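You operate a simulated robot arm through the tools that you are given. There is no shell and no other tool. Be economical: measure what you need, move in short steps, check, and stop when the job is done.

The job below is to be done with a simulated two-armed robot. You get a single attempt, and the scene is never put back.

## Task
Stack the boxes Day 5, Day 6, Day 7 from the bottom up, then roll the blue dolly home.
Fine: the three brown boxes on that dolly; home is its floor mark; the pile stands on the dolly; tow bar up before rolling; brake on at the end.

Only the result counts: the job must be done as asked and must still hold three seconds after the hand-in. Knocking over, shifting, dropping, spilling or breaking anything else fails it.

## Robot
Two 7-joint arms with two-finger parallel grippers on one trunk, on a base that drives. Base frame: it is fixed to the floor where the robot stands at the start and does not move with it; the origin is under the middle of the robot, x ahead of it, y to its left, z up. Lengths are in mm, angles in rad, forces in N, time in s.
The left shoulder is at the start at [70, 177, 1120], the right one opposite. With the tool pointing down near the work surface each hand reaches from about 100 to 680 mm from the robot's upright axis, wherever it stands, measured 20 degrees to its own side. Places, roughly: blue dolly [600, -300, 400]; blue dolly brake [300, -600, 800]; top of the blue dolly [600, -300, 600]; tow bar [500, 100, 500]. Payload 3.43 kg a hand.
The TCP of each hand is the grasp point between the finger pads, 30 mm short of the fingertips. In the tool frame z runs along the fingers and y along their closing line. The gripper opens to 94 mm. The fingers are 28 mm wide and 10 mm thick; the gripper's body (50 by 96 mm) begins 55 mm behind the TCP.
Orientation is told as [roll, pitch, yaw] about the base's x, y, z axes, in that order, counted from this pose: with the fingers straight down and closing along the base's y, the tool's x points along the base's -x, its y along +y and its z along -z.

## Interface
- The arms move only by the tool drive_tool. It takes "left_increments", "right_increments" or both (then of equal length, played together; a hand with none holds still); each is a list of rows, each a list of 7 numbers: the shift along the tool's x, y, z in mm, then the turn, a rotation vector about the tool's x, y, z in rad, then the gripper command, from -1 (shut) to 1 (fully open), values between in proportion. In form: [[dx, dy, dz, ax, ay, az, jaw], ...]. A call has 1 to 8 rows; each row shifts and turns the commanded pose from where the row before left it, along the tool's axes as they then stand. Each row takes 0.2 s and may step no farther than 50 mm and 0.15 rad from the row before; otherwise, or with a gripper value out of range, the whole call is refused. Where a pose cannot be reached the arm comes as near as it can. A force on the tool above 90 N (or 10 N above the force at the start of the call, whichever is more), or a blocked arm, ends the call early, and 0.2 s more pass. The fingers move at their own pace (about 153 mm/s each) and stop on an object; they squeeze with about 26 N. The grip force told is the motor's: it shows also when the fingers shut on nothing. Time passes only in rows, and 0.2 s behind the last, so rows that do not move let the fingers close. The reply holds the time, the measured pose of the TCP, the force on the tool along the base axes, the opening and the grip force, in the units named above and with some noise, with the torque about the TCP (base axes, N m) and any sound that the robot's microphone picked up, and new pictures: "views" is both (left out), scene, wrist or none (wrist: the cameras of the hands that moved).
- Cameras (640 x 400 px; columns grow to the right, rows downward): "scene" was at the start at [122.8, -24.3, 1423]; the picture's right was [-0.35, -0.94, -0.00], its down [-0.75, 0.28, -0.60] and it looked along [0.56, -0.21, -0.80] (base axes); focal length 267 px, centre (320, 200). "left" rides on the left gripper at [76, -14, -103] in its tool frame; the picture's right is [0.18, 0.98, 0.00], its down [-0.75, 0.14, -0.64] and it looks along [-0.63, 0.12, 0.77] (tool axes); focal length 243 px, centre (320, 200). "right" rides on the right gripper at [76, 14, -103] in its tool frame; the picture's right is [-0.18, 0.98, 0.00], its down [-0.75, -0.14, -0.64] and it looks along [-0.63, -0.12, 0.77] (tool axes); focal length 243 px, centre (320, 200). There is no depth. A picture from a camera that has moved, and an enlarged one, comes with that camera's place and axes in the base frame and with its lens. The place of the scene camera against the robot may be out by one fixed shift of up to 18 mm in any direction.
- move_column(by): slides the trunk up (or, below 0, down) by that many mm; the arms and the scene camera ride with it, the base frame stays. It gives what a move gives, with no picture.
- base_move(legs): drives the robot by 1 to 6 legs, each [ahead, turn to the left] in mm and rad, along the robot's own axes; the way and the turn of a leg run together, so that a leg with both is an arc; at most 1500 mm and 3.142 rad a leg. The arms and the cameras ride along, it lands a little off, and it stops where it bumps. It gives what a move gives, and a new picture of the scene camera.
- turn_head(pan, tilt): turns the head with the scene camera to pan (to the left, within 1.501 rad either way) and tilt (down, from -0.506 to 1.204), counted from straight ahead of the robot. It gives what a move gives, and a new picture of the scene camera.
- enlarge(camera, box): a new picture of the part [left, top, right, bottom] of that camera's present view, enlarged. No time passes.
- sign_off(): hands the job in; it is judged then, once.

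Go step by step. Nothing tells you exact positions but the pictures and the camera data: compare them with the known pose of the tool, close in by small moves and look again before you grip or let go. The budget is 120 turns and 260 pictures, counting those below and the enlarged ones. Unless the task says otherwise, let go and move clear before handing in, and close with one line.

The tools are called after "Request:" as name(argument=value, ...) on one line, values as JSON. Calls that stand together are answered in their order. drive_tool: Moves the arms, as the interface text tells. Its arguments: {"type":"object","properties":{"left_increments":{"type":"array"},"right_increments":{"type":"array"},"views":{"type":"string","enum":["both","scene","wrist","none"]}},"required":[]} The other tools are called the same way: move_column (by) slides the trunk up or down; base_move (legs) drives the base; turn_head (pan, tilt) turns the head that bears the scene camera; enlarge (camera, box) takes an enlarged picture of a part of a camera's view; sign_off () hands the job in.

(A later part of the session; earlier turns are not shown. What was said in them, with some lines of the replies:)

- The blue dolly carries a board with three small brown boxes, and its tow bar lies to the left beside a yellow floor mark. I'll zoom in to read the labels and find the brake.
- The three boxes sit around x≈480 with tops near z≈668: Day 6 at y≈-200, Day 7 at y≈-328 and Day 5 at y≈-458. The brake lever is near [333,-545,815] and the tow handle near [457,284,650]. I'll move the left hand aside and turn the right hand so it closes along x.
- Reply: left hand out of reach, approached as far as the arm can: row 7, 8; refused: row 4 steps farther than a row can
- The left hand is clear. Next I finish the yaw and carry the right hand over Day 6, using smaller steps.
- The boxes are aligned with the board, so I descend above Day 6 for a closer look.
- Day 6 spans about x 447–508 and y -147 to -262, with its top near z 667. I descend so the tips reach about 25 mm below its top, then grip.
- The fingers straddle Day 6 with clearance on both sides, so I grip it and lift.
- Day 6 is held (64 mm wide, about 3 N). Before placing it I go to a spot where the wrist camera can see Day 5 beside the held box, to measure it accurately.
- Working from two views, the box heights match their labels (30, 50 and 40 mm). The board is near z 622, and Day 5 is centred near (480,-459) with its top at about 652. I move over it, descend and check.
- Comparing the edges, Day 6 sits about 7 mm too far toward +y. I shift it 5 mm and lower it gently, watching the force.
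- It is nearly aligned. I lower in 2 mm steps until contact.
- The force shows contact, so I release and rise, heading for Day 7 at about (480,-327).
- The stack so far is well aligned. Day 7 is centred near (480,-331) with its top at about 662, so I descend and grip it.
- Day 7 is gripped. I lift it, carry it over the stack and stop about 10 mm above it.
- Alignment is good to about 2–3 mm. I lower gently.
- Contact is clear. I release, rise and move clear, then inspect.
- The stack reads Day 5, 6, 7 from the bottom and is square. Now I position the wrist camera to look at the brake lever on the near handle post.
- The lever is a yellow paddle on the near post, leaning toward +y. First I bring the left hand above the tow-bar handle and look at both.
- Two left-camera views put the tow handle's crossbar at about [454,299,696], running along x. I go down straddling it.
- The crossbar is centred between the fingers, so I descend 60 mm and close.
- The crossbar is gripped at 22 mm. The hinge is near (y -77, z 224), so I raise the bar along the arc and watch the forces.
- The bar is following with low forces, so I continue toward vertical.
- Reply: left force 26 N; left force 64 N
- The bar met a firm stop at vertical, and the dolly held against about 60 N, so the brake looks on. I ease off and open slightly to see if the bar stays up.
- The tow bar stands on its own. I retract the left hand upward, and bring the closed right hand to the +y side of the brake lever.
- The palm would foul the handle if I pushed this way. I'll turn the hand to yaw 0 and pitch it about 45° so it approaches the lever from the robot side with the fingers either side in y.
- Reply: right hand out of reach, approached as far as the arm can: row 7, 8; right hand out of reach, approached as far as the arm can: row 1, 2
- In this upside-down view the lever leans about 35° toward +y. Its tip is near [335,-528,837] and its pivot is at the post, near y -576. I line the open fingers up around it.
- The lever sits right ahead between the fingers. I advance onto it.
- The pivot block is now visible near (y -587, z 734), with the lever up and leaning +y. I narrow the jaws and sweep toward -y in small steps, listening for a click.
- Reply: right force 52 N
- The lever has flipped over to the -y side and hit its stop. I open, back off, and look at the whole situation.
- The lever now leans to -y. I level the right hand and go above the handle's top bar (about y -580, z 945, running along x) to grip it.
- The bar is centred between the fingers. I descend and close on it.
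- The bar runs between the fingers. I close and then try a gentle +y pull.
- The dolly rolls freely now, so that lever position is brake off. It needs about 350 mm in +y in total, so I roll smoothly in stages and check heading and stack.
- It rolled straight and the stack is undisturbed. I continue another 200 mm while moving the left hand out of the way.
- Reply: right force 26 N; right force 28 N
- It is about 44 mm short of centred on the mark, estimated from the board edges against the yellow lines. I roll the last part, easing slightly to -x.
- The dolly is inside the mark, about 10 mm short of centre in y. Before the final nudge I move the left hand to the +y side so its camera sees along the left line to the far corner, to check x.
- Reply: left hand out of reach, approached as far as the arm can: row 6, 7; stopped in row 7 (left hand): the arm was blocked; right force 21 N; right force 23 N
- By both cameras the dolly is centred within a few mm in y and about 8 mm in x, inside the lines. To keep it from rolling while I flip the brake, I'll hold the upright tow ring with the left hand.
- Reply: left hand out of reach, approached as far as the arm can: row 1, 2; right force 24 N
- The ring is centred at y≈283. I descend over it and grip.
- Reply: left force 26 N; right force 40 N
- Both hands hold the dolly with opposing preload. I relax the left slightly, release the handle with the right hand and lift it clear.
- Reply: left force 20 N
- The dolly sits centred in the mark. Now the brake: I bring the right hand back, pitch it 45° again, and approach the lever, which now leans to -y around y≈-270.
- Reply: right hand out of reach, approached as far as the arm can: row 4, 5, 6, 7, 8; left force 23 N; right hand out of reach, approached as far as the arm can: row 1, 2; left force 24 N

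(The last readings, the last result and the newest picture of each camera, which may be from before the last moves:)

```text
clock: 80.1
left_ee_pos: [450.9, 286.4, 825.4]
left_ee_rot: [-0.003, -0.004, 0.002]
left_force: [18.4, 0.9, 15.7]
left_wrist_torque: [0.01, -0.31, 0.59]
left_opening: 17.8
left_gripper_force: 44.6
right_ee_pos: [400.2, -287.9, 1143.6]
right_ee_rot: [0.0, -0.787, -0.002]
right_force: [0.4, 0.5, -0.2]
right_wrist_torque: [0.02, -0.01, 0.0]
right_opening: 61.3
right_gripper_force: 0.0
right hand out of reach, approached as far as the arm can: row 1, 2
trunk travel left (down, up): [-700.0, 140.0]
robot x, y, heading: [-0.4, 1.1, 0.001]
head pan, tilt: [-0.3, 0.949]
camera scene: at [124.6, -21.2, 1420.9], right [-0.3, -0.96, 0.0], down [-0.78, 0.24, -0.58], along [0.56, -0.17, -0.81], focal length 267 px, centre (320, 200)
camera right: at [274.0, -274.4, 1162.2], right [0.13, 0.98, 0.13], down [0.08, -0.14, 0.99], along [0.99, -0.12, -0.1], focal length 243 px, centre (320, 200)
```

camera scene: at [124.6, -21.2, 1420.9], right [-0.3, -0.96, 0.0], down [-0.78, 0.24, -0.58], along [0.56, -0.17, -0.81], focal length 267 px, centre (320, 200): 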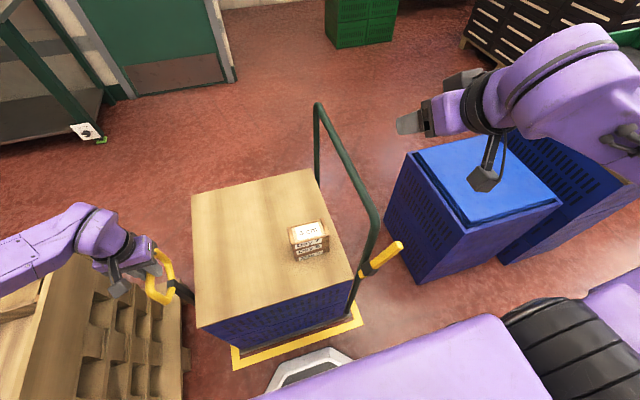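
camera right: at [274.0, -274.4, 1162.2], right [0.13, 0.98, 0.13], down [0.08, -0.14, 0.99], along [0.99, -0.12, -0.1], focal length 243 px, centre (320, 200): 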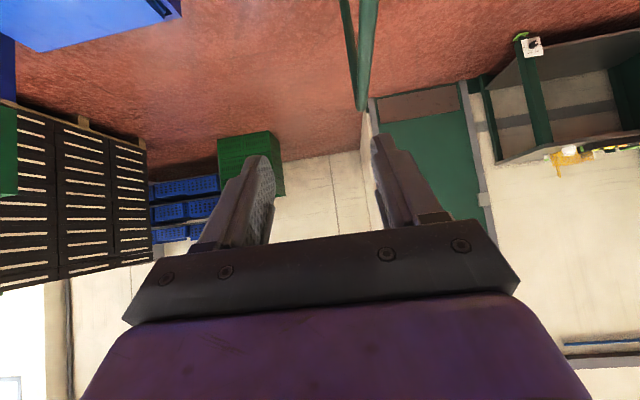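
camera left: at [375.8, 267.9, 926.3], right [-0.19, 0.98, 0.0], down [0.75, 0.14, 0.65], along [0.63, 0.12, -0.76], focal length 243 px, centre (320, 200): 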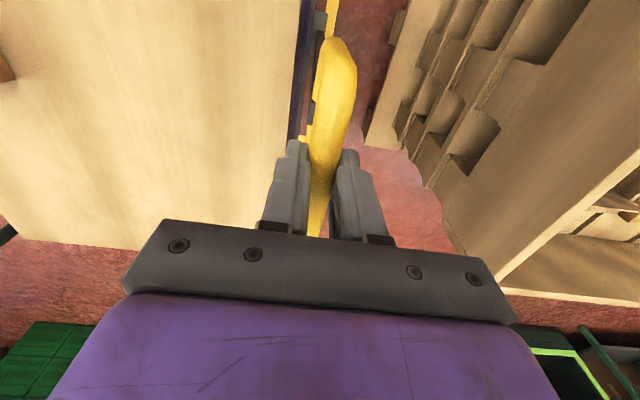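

Too close to the shoulder for 45° at this spot. A shallower pitch of about 20° keeps the palm clear of the post, so I reposition with that, lower down.

Request:
drive_tool(right_increments=[[0, -40, 0, 0, 0, 0, 0.7], [0, 0, 0, 0, 0.145, 0, 0.7], [0, 0, 0, 0, 0.145, 0, 0.7], [0, 0, 0, 0, 0.145, 0, 0.7], [17, 0, 46, 0, 0, 0, 0.7], [17, 0, 46, 0, 0, 0, 0.7], [0, 0, 0, 0, 0, 0, 0.7]], views="both")

```text
clock: 81.7
left_ee_pos: [451.2, 285.9, 823.3]
left_ee_rot: [-0.006, -0.003, -0.001]
left_force: [17.8, 0.6, 15.6]
left_wrist_torque: [-0.09, -0.28, 0.55]
left_opening: 17.7
left_gripper_force: 45.2
right_ee_pos: [400.2, -330.3, 1044.5]
right_ee_rot: [0.0, -0.353, 0.0]
right_force: [-0.3, 0.1, -0.1]
right_wrist_torque: [-0.02, 0.0, 0.03]
right_opening: 79.7
right_gripper_force: 0.1
trunk travel left (down, up): [-700.0, 140.0]
robot x, y, heading: [-0.3, -1.5, 0.003]
head pan, tilt: [-0.3, 0.949]
camera scene: at [124.5, -20.9, 1420.9], right [-0.3, -0.96, 0.0], down [-0.78, 0.24, -0.58], along [0.56, -0.17, -0.81], focal length 267 px, centre (320, 200)
camera right: at [293.3, -315.3, 1115.5], right [0.17, 0.98, 0.06], down [0.49, -0.14, 0.86], along [0.86, -0.12, -0.5], focal length 243 px, centre (320, 200)
```

scene: 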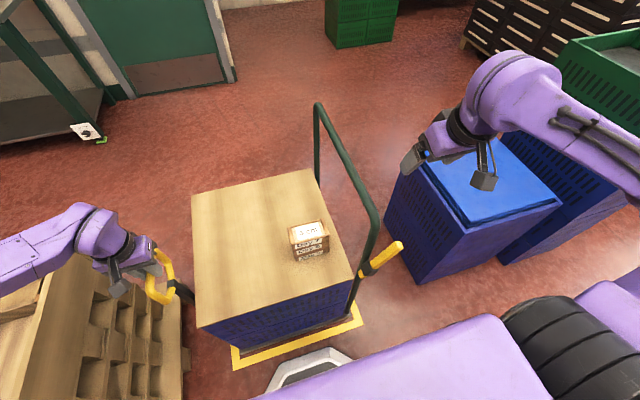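
right: 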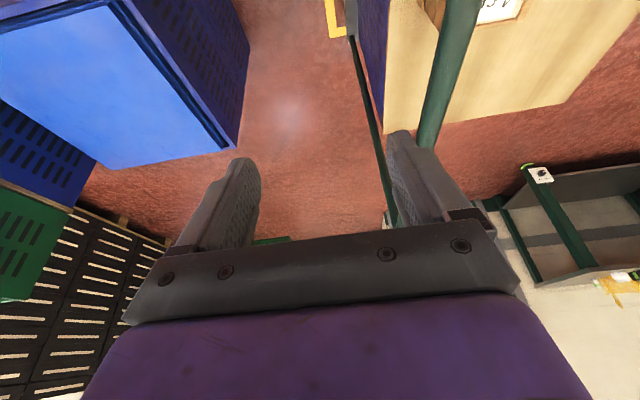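

Request:
drive_tool(right_increments=[[33.2, 0, 18.2, 0, 0, 0, 0.7], [33.2, 0, 18.2, 0, 0, 0, 0.7], [33.2, 0, 18.2, 0, 0, 0, 0.7], [33.2, 0, 18.2, 0, 0, 0, 0.7], [0, 20, 0, 0, 0, 0, 0.7], [0, 0, 0, 0, 0, 0, 0.7]], views="both")

Request:
enlarge(camera="scene", box=[320, 190, 460, 300])

```text
clock: 83.1
left_ee_pos: [451.2, 285.6, 823.5]
left_ee_rot: [-0.005, -0.006, -0.001]
left_force: [18.6, -0.4, 14.0]
left_wrist_torque: [-0.03, -0.36, 0.62]
left_opening: 17.8
left_gripper_force: 44.8
right_ee_pos: [372.5, -341.5, 937.2]
right_ee_rot: [0.0, -0.351, -0.001]
right_force: [0.7, 0.1, 0.3]
right_wrist_torque: [-0.01, -0.05, 0.02]
right_opening: 79.9
right_gripper_force: 0.1
right hand out of reach, approached as far as the arm can: row 2, 3, 4, 5
trunk travel left (down, up): [-700.0, 140.0]
robot x, y, heading: [0.2, 1.1, -0.001]
head pan, tilt: [-0.3, 0.949]
camera scene: at [124.5, -21.4, 1420.8], right [-0.3, -0.96, 0.0], down [-0.78, 0.24, -0.58], along [0.56, -0.17, -0.81], focal length 267 px, centre (320, 200)
camera right: at [265.9, -326.8, 1008.4], right [0.17, 0.98, 0.06], down [0.49, -0.14, 0.86], along [0.86, -0.12, -0.5], focal length 243 px, centre (320, 200)
```

scene: 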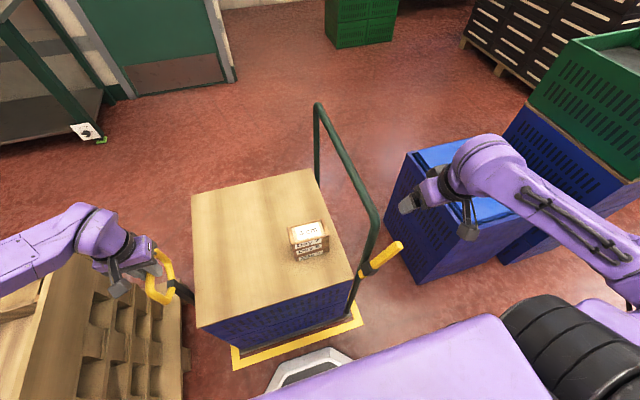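
right: 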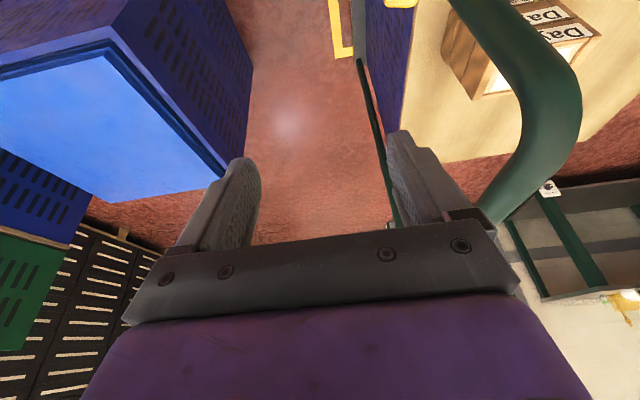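

```text
3.64 times, centred on (390, 245) of scene
camera zoom: at [124.5, -21.4, 1420.8], right [-0.3, -0.96, 0.0], down [-0.78, 0.24, -0.58], along [0.56, -0.17, -0.81], focal length 970 px, centre (66, 36)
```

zoom: 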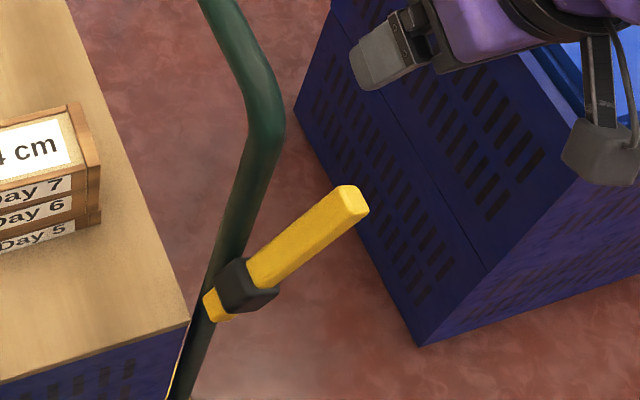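

The right arm is too folded near the shoulder here. I'll open the left hand, raise the trunk 140 mm to gain room, and then re-grip the ring.

Request:
drive_tool(left_increments=[[0, 0, 0, 0, 0, 0, -0.5], [0, 0, 0, 0, 0, 0, 0.2], [0, 0, 0, 0, 0, 0, 0.2]], views="wrist")

Request:
move_column(by=138)

```text
clock: 83.9
left_ee_pos: [449.5, 287.5, 823.1]
left_ee_rot: [-0.005, -0.005, -0.001]
left_force: [0.4, -1.0, -0.4]
left_wrist_torque: [0.0, 0.0, 0.03]
left_opening: 56.7
left_gripper_force: 0.1
right_ee_pos: [371.3, -340.0, 938.9]
right_ee_rot: [0.001, -0.352, 0.001]
right_force: [0.0, 0.8, 0.4]
right_wrist_torque: [0.01, 0.0, 0.02]
right_opening: 79.9
right_gripper_force: 0.0
trunk travel left (down, up): [-700.0, 140.0]
robot x, y, heading: [0.1, -3.4, 0.003]
head pan, tilt: [-0.3, 0.949]
camera left: at [373.7, 272.1, 925.8], right [-0.18, 0.98, -0.01], down [0.75, 0.14, 0.65], along [0.63, 0.11, -0.76], focal length 243 px, centre (320, 200)
```

left: 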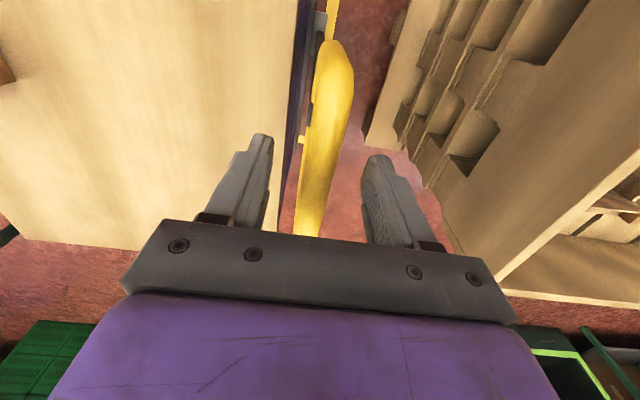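

```text
clock: 85.5
left_ee_pos: [450.5, 287.4, 961.5]
left_ee_rot: [-0.004, -0.005, -0.001]
left_force: [0.1, 0.8, 0.2]
left_wrist_torque: [-0.01, 0.0, -0.04]
left_opening: 56.5
left_gripper_force: 0.2
right_ee_pos: [371.5, -340.1, 1075.2]
right_ee_rot: [-0.001, -0.352, 0.0]
right_force: [-0.2, 0.0, -0.7]
right_wrist_torque: [0.0, 0.03, 0.0]
right_opening: 79.7
right_gripper_force: 0.1
trunk travel left (down, up): [-838.0, 2.0]
robot x, y, heading: [1.3, 2.9, -0.001]
head pan, tilt: [-0.3, 0.949]
```

Request:
drive_tool(left_increments=[[0, 0, 46, 0, 0, 0, 0.2], [0, 0, 46, 0, 0, 0, 0.2], [0, 0, 44, 0, 0, 0, 0.2], [0, 0, 0, 0, 0, 0, 0.2], [0, 0, 0, 0, 0, 0, -1], [0, 0, 0, 0, 0, 0, -1], [0, 0, 0, 0, 0, 0, -1]], right_increments=[[14.9, 0, 40.7, 0, 0, 0, 0.7], [14.9, 0, 40.7, 0, 0, 0, 0.7], [14.9, 0, 40.7, 0, 0, 0, 0.7], [29.5, 0, 0, 0, 0, 0, 0.7], [29.5, 0, 0, 0, 0, 0, 0.7], [29.5, 0, 0, 0, 0, 0, 0.7], [0, 0, 0, 0, 0, 0, 0.7]], views="both")

```text
clock: 87.1
left_ee_pos: [451.4, 285.8, 826.1]
left_ee_rot: [-0.005, -0.005, -0.001]
left_force: [-1.1, 0.0, -2.4]
left_wrist_torque: [0.07, -1.06, 0.61]
left_opening: 17.4
left_gripper_force: 45.0
right_ee_pos: [295.0, -345.8, 909.3]
right_ee_rot: [0.001, -0.352, 0.0]
right_force: [-0.4, 0.4, 0.6]
right_wrist_torque: [0.02, 0.01, -0.01]
right_opening: 80.0
right_gripper_force: 0.1
right hand out of reach, approached as far as the arm can: row 6
trunk travel left (down, up): [-838.0, 2.0]
robot x, y, heading: [-2.4, 0.7, -0.003]
head pan, tilt: [-0.3, 0.949]
camera scene: at [122.6, -19.7, 1559.0], right [-0.3, -0.96, 0.0], down [-0.78, 0.24, -0.58], along [0.56, -0.17, -0.81], focal length 267 px, centre (320, 200)
camera right: at [187.9, -330.6, 978.8], right [0.17, 0.98, 0.06], down [0.49, -0.14, 0.86], along [0.86, -0.12, -0.5], focal length 243 px, centre (320, 200)
camera left: at [374.5, 271.4, 928.3], right [-0.18, 0.98, -0.01], down [0.75, 0.14, 0.65], along [0.64, 0.11, -0.76], focal length 243 px, centre (320, 200)
```

scene: 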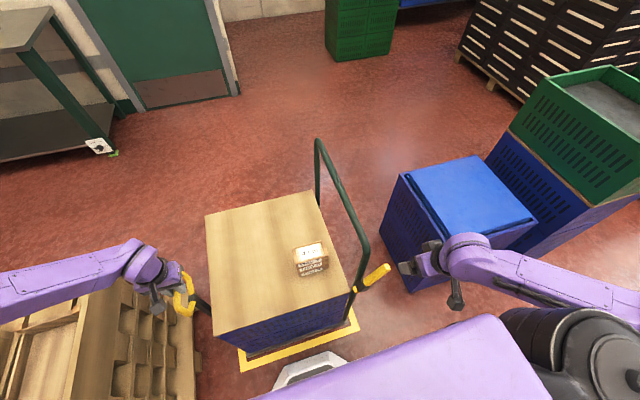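
right: 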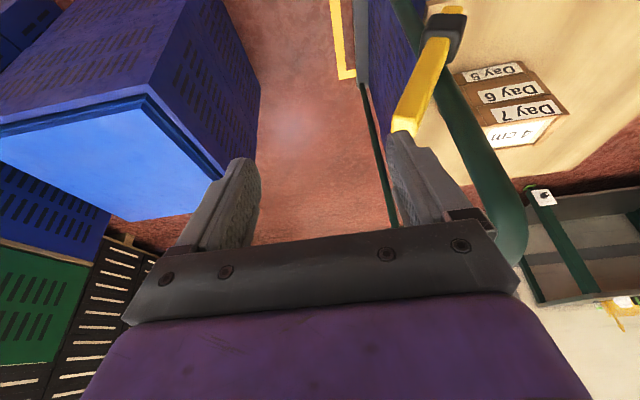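
left: 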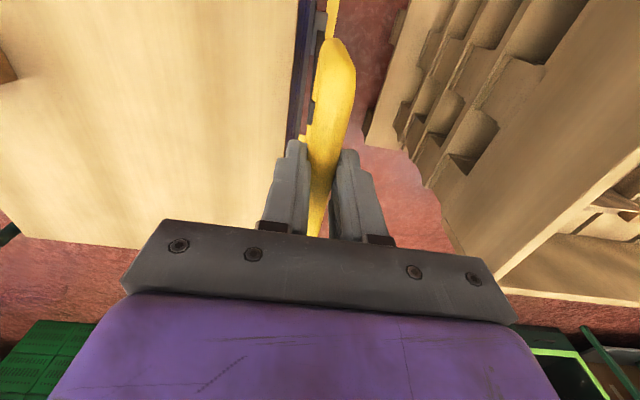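

The lever's tip is measured at about [335,-284,840], as predicted. I slide over it, then advance straight along the tool axis.

Request:
drive_tool(right_increments=[[0, 36, 0, 0, 0, 0, 0.7], [0, 36, 0, 0, 0, 0, 0.7], [0, 0, 25, 0, 0, 0, 0.7], [0, 0, 0, 0, 0, 0, 0.7]], views="wrist")

```text
clock: 88.1
left_ee_pos: [450.2, 284.8, 825.9]
left_ee_rot: [-0.006, -0.005, 0.0]
left_force: [-0.6, -1.0, 0.7]
left_wrist_torque: [-0.03, 1.46, 0.49]
left_opening: 17.7
left_gripper_force: 44.9
right_ee_pos: [317.2, -277.0, 873.0]
right_ee_rot: [-0.001, -0.355, 0.0]
right_force: [0.2, -0.2, -0.3]
right_wrist_torque: [0.01, -0.02, 0.01]
right_opening: 79.7
right_gripper_force: 0.0
right hand out of reach, approached as far as the arm can: row 1, 2
trunk travel left (down, up): [-838.0, 2.0]
robot x, y, heading: [-2.2, -0.2, -0.0]
head pan, tilt: [-0.3, 0.949]
camera right: at [210.5, -261.6, 942.5], right [0.17, 0.98, 0.06], down [0.48, -0.14, 0.86], along [0.86, -0.12, -0.5], focal length 243 px, centre (320, 200)
```

right: 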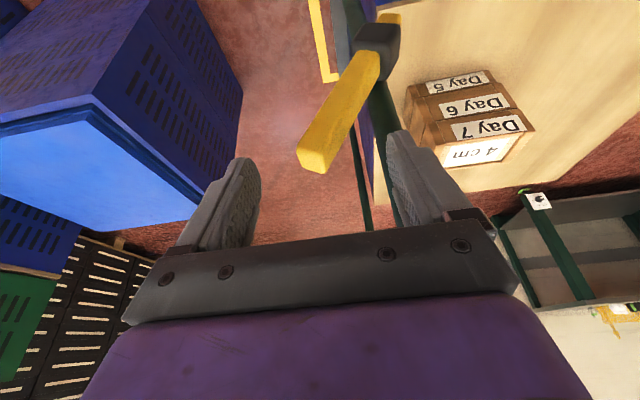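

Request:
drive_tool(right_increments=[[5, 0, 17, 0, 0, 0, 0.7], [4, 0, 17, 0, 0, 0, 0.7], [0, 0, 0, 0, 0, 0, 0.7]], views="wrist")

Request:
enlarge(camera="scene", box=[310, 220, 450, 330])

```text
clock: 88.9
left_ee_pos: [451.4, 286.2, 826.9]
left_ee_rot: [-0.006, -0.004, 0.001]
left_force: [-2.8, 0.2, -0.9]
left_wrist_torque: [0.02, 0.22, 0.59]
left_opening: 17.4
left_gripper_force: 45.1
right_ee_pos: [320.2, -275.9, 837.4]
right_ee_rot: [0.0, -0.354, 0.001]
right_force: [0.0, 0.3, -0.6]
right_wrist_torque: [0.03, -0.01, 0.03]
right_opening: 79.9
right_gripper_force: 0.2
trunk travel left (down, up): [-838.0, 2.0]
robot x, y, heading: [-1.4, -1.6, 0.002]
head pan, tilt: [-0.3, 0.949]
camera right: at [213.3, -261.6, 907.4], right [0.17, 0.98, 0.06], down [0.48, -0.14, 0.86], along [0.86, -0.12, -0.5], focal length 243 px, centre (320, 200)
```

right: 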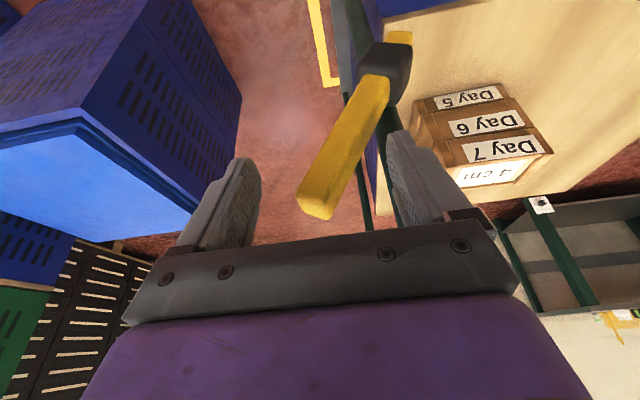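

```text
3.64 times, centred on (380, 275) of scene
camera zoom: at [122.6, -19.7, 1559.0], right [-0.3, -0.96, 0.0], down [-0.78, 0.24, -0.58], along [0.56, -0.17, -0.81], focal length 970 px, centre (102, -73)
```

zoom: 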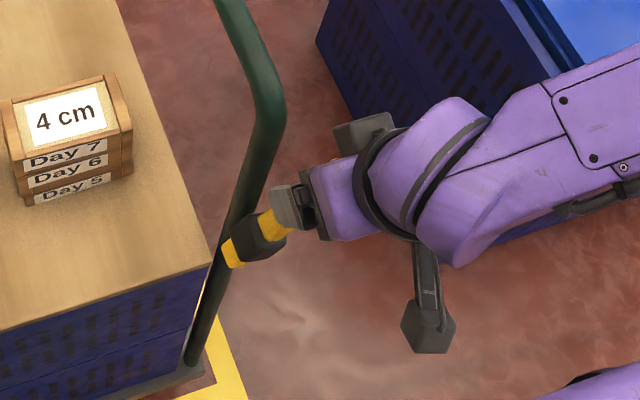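

The lever is straddled. I narrow the jaws and sweep toward +y, watching forces.

Request:
drive_tool(right_increments=[[0, 4, 0, 0, 0, 0, -0.28], [0, 0, 0, 0, 0, 0, -0.28], [0, 10, 0, 0, 0, 0, -0.28], [0, 10, 0, 0, 0, 0, -0.28], [0, 10, 0, 0, 0, 0, -0.28], [0, 10, 0, 0, 0, 0, -0.28], [0, 0, 0, 0, 0, 0, -0.28]], views="wrist")

```text
clock: 90.5
left_ee_pos: [450.5, 285.7, 826.1]
left_ee_rot: [-0.005, -0.005, 0.001]
left_force: [-1.9, -0.4, 0.7]
left_wrist_torque: [0.02, 0.66, 0.66]
left_opening: 17.7
left_gripper_force: 44.7
right_ee_pos: [319.5, -232.5, 837.2]
right_ee_rot: [-0.001, -0.354, 0.001]
right_force: [-1.1, -0.5, 0.6]
right_wrist_torque: [-0.02, 0.04, 0.02]
right_opening: 34.0
right_gripper_force: 0.0
trunk travel left (down, up): [-838.0, 2.0]
robot x, y, heading: [-1.7, 2.2, -0.0]
head pan, tilt: [-0.3, 0.949]
camera right: at [212.7, -218.4, 907.6], right [0.17, 0.98, 0.06], down [0.48, -0.14, 0.86], along [0.86, -0.12, -0.5], focal length 243 px, centre (320, 200)
```

right: 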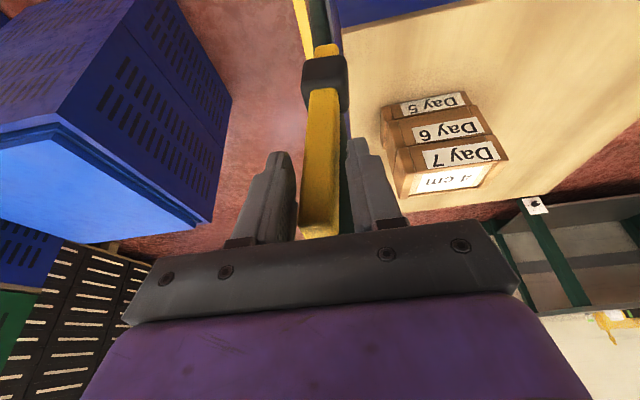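

Request:
drive_tool(right_increments=[[0, 10, 0, 0, 0, 0, -0.28], [0, 10, 0, 0, 0, 0, -0.28], [0, 10, 0, 0, 0, 0, -0.28], [0, 0, 0, 0, 0, 0, -0.28]], views="wrist")

```text
clock: 91.5
left_ee_pos: [450.7, 285.3, 826.5]
left_ee_rot: [-0.003, -0.005, 0.001]
left_force: [-3.6, -0.2, -0.3]
left_wrist_torque: [0.0, 0.19, 0.56]
left_opening: 17.6
left_gripper_force: 44.8
right_ee_pos: [321.0, -203.2, 837.8]
right_ee_rot: [-0.001, -0.354, 0.001]
right_force: [-0.3, -5.5, -0.3]
right_wrist_torque: [-0.14, -0.05, 0.0]
right_opening: 36.3
right_gripper_force: 2.1
trunk travel left (down, up): [-838.0, 2.0]
robot x, y, heading: [2.0, 0.9, -0.001]
head pan, tilt: [-0.3, 0.949]
camera right: at [213.0, -188.3, 907.8], right [0.17, 0.98, 0.06], down [0.48, -0.14, 0.86], along [0.86, -0.12, -0.5], focal length 243 px, centre (320, 200)
```

right: 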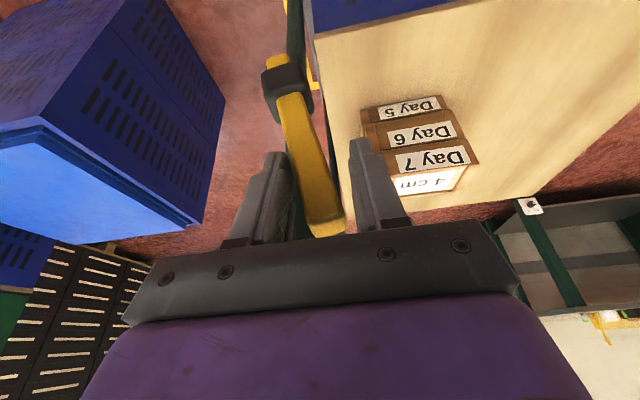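

Request:
drive_tool(right_increments=[[0, 8, 0, 0, 0, 0, -0.28], [0, 8, 0, 0, 0, 0, -0.28], [0, 6, 0, 0, 0, 0, -0.28], [0, 0, 0, 0, 0, 0, -0.28]], views="wrist")

```text
clock: 92.5
left_ee_pos: [451.1, 285.6, 826.5]
left_ee_rot: [0.0, -0.006, 0.001]
left_force: [0.7, 0.5, -19.4]
left_wrist_torque: [-0.06, -0.7, 0.4]
left_opening: 17.6
left_gripper_force: 45.4
right_ee_pos: [320.2, -182.8, 835.7]
right_ee_rot: [-0.003, -0.35, 0.0]
right_force: [-9.6, -31.6, 4.4]
right_wrist_torque: [-2.95, -0.27, 0.39]
right_opening: 42.9
right_gripper_force: 44.9
trunk travel left (down, up): [-838.0, 2.0]
robot x, y, heading: [-0.6, -2.5, 0.001]
head pan, tilt: [-0.3, 0.949]
camera right: at [212.9, -168.8, 906.0], right [0.17, 0.98, 0.06], down [0.49, -0.14, 0.86], along [0.86, -0.12, -0.5], focal length 243 px, centre (320, 200)
```

right: 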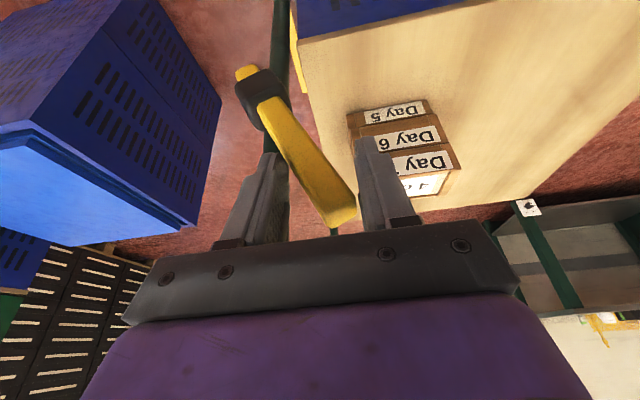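

Request:
drive_tool(right_increments=[[0, 4, 0, 0, 0, 0, -0.28], [0, 3, 0, 0, 0, 0, -0.28], [0, 0, 0, 0, 0, 0, -0.28]], views="none")

Request:
drive_tool(right_increments=[[0, -10, 0, 0, 0, 0, 0.3], [0, 0, 0, 0, 0, 0, 0.6], [0, 0, -35, 0, 0, 0, 0.6], [0, 0, -40, 0, 0, 0, 0.6], [0, -20, -20, 0, 0, 0, 0.6]], views="both")

Request:
enlarge(camera="scene", box=[310, 220, 450, 330])

```text
clock: 93.3
left_ee_pos: [450.5, 283.7, 826.8]
left_ee_rot: [-0.002, -0.005, -0.001]
left_force: [-4.6, 3.1, -15.6]
left_wrist_torque: [0.08, -0.33, 0.56]
left_opening: 17.5
left_gripper_force: 44.7
right_ee_pos: [320.7, -176.3, 835.7]
right_ee_rot: [-0.001, -0.349, 0.0]
right_force: [-4.4, -27.7, -8.3]
right_wrist_torque: [-2.39, 0.42, 0.13]
right_opening: 44.9
right_gripper_force: 45.4
trunk travel left (down, up): [-838.0, 2.0]
robot x, y, heading: [-1.7, 3.5, 0.005]
head pan, tilt: [-0.3, 0.949]
```

```text
clock: 94.5
left_ee_pos: [450.9, 285.6, 826.3]
left_ee_rot: [-0.004, -0.007, 0.001]
left_force: [-6.4, 0.6, -3.7]
left_wrist_torque: [0.09, 0.33, 0.61]
left_opening: 17.5
left_gripper_force: 44.8
right_ee_pos: [310.8, -196.1, 903.3]
right_ee_rot: [0.001, -0.356, 0.0]
right_force: [-0.2, -0.9, -0.2]
right_wrist_torque: [0.0, 0.02, -0.01]
right_opening: 75.0
right_gripper_force: 0.2
right hand out of reach, approached as far as the arm can: row 4, 5
trunk travel left (down, up): [-838.0, 2.0]
robot x, y, heading: [-2.3, -4.6, 0.002]
head pan, tilt: [-0.3, 0.949]
camera scene: at [122.2, -21.1, 1559.0], right [-0.3, -0.96, 0.0], down [-0.78, 0.24, -0.58], along [0.56, -0.17, -0.81], focal length 267 px, centre (320, 200)
camera right: at [202.8, -181.6, 973.2], right [0.17, 0.98, 0.06], down [0.48, -0.14, 0.86], along [0.86, -0.12, -0.5], focal length 243 px, centre (320, 200)
```

scene: 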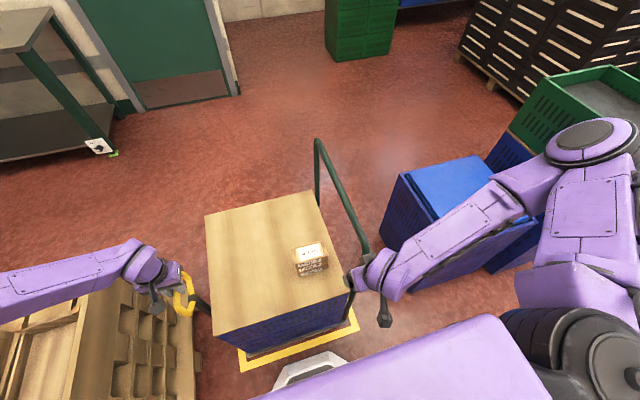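
right: 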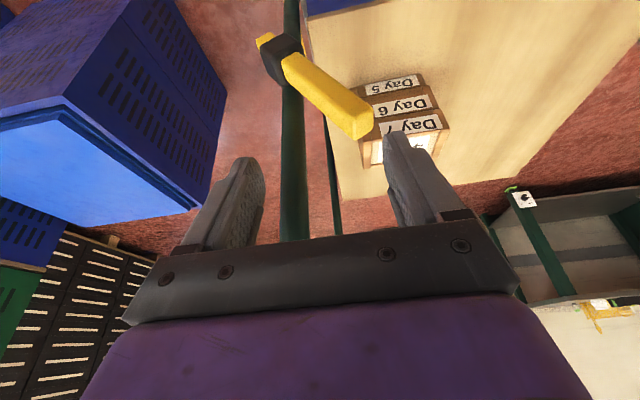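

```text
3.64 times, centred on (380, 275) of scene
camera zoom: at [122.2, -21.1, 1559.0], right [-0.3, -0.96, 0.0], down [-0.78, 0.24, -0.58], along [0.56, -0.17, -0.81], focal length 970 px, centre (102, -73)
```

zoom: 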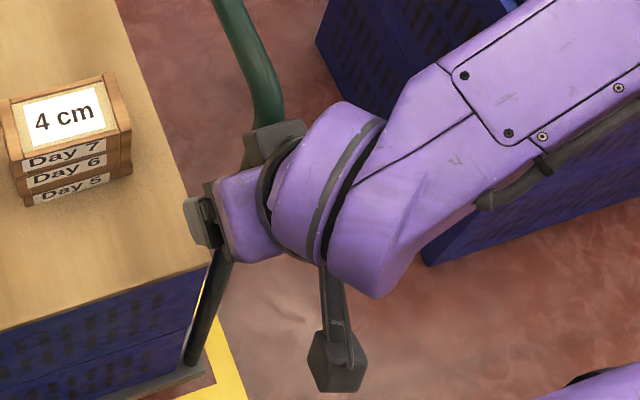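

The lever is back in its original +y position. I pull the right hand clear to -y, and test the brake with a light push on the ring.

Request:
drive_tool(right_increments=[[0, -30, 0, 0, 0, 0, 0.6], [0, -35, 0, 0, 0, 0, 0.6], [0, -35, 0, 0, 0, 0, 0.6], [0, 0, 0, 0, 0, 0, 0.6]], left_increments=[[0, 0, 0, 0, 0, 0, -1], [0, -3, 0, 0, 0, 0, -1], [0, -3, 0, 0, 0, 0, -1], [0, 0, 0, 0, 0, 0, -1]], views="scene")

Request:
enlarge(camera="scene", box=[310, 220, 450, 330])

```text
clock: 95.5
left_ee_pos: [451.4, 284.3, 825.9]
left_ee_rot: [-0.006, -0.009, 0.001]
left_force: [-3.3, 24.5, 13.4]
left_wrist_torque: [0.42, -0.32, 0.53]
left_opening: 17.6
left_gripper_force: 45.1
right_ee_pos: [311.3, -293.6, 902.3]
right_ee_rot: [-0.004, -0.355, 0.002]
right_force: [-0.6, -0.4, 0.3]
right_wrist_torque: [0.01, 0.0, -0.02]
right_opening: 75.0
right_gripper_force: 0.1
right hand out of reach, approached as far as the arm can: row 1
trunk travel left (down, up): [-838.0, 2.0]
robot x, y, heading: [-0.6, 2.9, 0.005]
head pan, tilt: [-0.3, 0.949]
camera scene: at [120.2, -15.9, 1559.5], right [-0.29, -0.96, 0.0], down [-0.78, 0.24, -0.58], along [0.56, -0.17, -0.81], focal length 267 px, centre (320, 200)
```

scene: 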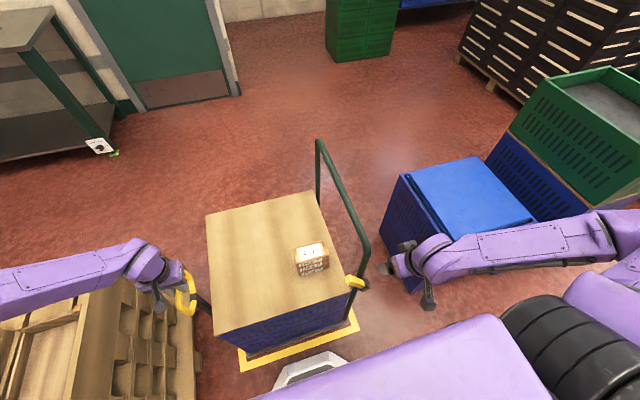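

```text
3.64 times, centred on (380, 275) of scene
camera zoom: at [120.2, -15.9, 1559.5], right [-0.29, -0.96, 0.0], down [-0.78, 0.24, -0.58], along [0.56, -0.17, -0.81], focal length 970 px, centre (102, -73)
```

zoom: 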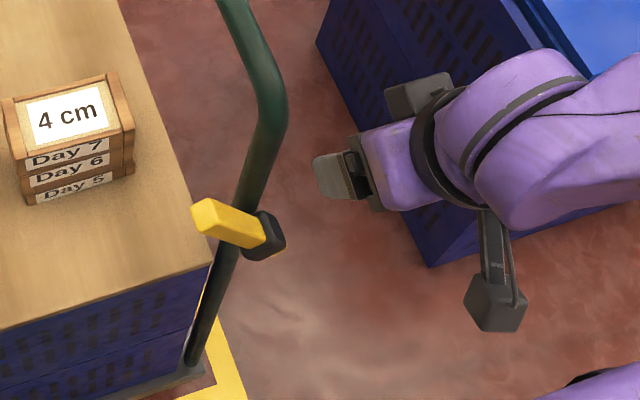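

The lever leans +y and the dolly holds against 25 N, so the brake is on. I release the tow ring and raise the left hand.

Request:
drive_tool(left_increments=[[0, 5, 0, 0, 0, 0, -1], [0, 0, 0, 0, 0, 0, -0.4], [0, 0, 0, 0, 0, 0, 0.2], [0, 0, 0, 0, 0, 0, 0.2], [0, 0, -35, 0, 0, 0, 0.2], [0, 0, -45, 0, 0, 0, 0.2], [0, 0, -45, 0, 0, 0, 0.2], [0, 0, 0, 0, 0, 0, 0.2]], views="both")

Request:
enlarge(camera="scene", box=[170, 180, 390, 380])

```text
clock: 97.3
left_ee_pos: [451.7, 285.3, 952.4]
left_ee_rot: [-0.004, -0.005, -0.001]
left_force: [-0.3, 0.0, 0.3]
left_wrist_torque: [0.02, -0.01, 0.03]
left_opening: 56.3
left_gripper_force: 0.2
right_ee_pos: [313.4, -295.0, 900.5]
right_ee_rot: [-0.002, -0.352, -0.001]
right_force: [-0.6, 0.7, 1.5]
right_wrist_torque: [0.01, -0.01, 0.01]
right_opening: 75.3
right_gripper_force: 0.2
trunk travel left (down, up): [-838.0, 2.0]
robot x, y, heading: [-3.7, 0.7, 0.002]
head pan, tilt: [-0.3, 0.949]
camera scene: at [123.4, -20.0, 1558.9], right [-0.3, -0.96, 0.0], down [-0.78, 0.24, -0.58], along [0.56, -0.17, -0.81], focal length 267 px, centre (320, 200)
camera left: at [374.3, 271.1, 1053.6], right [-0.18, 0.98, -0.01], down [0.75, 0.14, 0.64], along [0.63, 0.11, -0.76], focal length 243 px, centre (320, 200)
```

scene: 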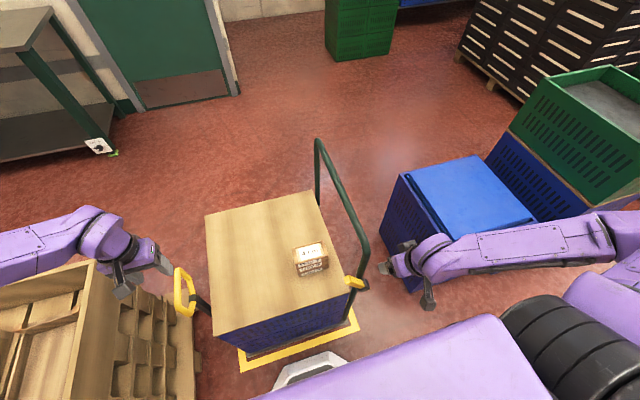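
left: 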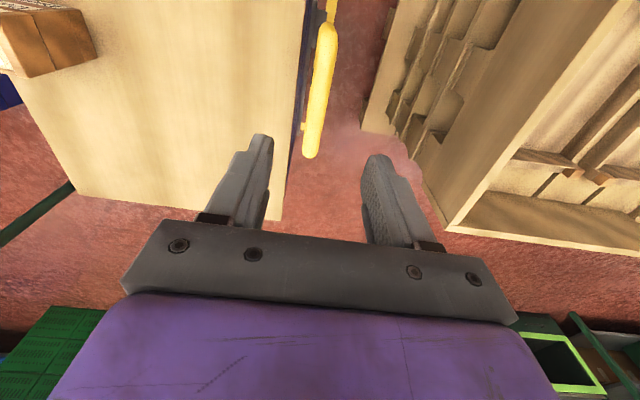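

```text
2.00 times, centred on (280, 280) of scene
camera zoom: at [123.4, -20.0, 1558.9], right [-0.3, -0.96, 0.0], down [-0.78, 0.24, -0.58], along [0.56, -0.17, -0.81], focal length 533 px, centre (400, 40)
```

zoom: 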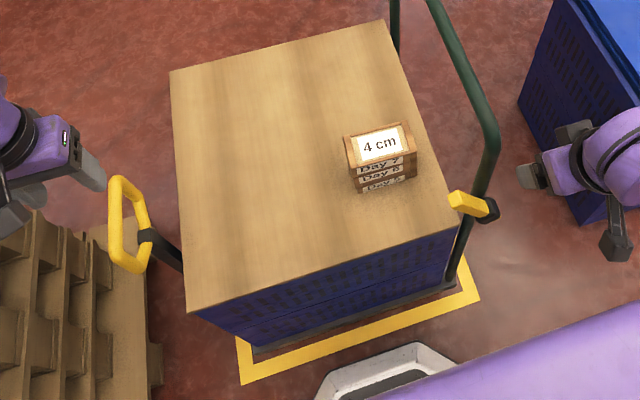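

Request:
enlarge(camera="scene", box=[225, 290, 375, 380])

```text
4.27 times, centred on (300, 335) of scene
camera zoom: at [123.4, -20.0, 1558.9], right [-0.3, -0.96, 0.0], down [-0.78, 0.24, -0.58], along [0.56, -0.17, -0.81], focal length 1138 px, centre (405, -376)
```

zoom: 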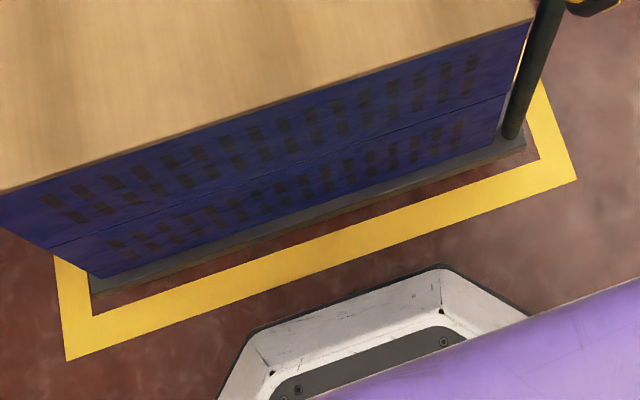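

All checks agree: the pile of Day 5, 6, 7 is square on the dolly, the dolly is centred in its floor mark, the tow bar is upright, the brake lever is on and both hands are clear. I hand in now.

Request:
sign_off()

```text
The job is handed in.
```

I stacked Day 5, Day 6 and Day 7 from the bottom up on the blue dolly and rolled it home onto its floor mark with the tow bar up; by the pictures it sits within about 3 mm of centre along the roll and about 8 mm off sideways. The brake is on: the dolly held against a 25 N push. The job is handed in.
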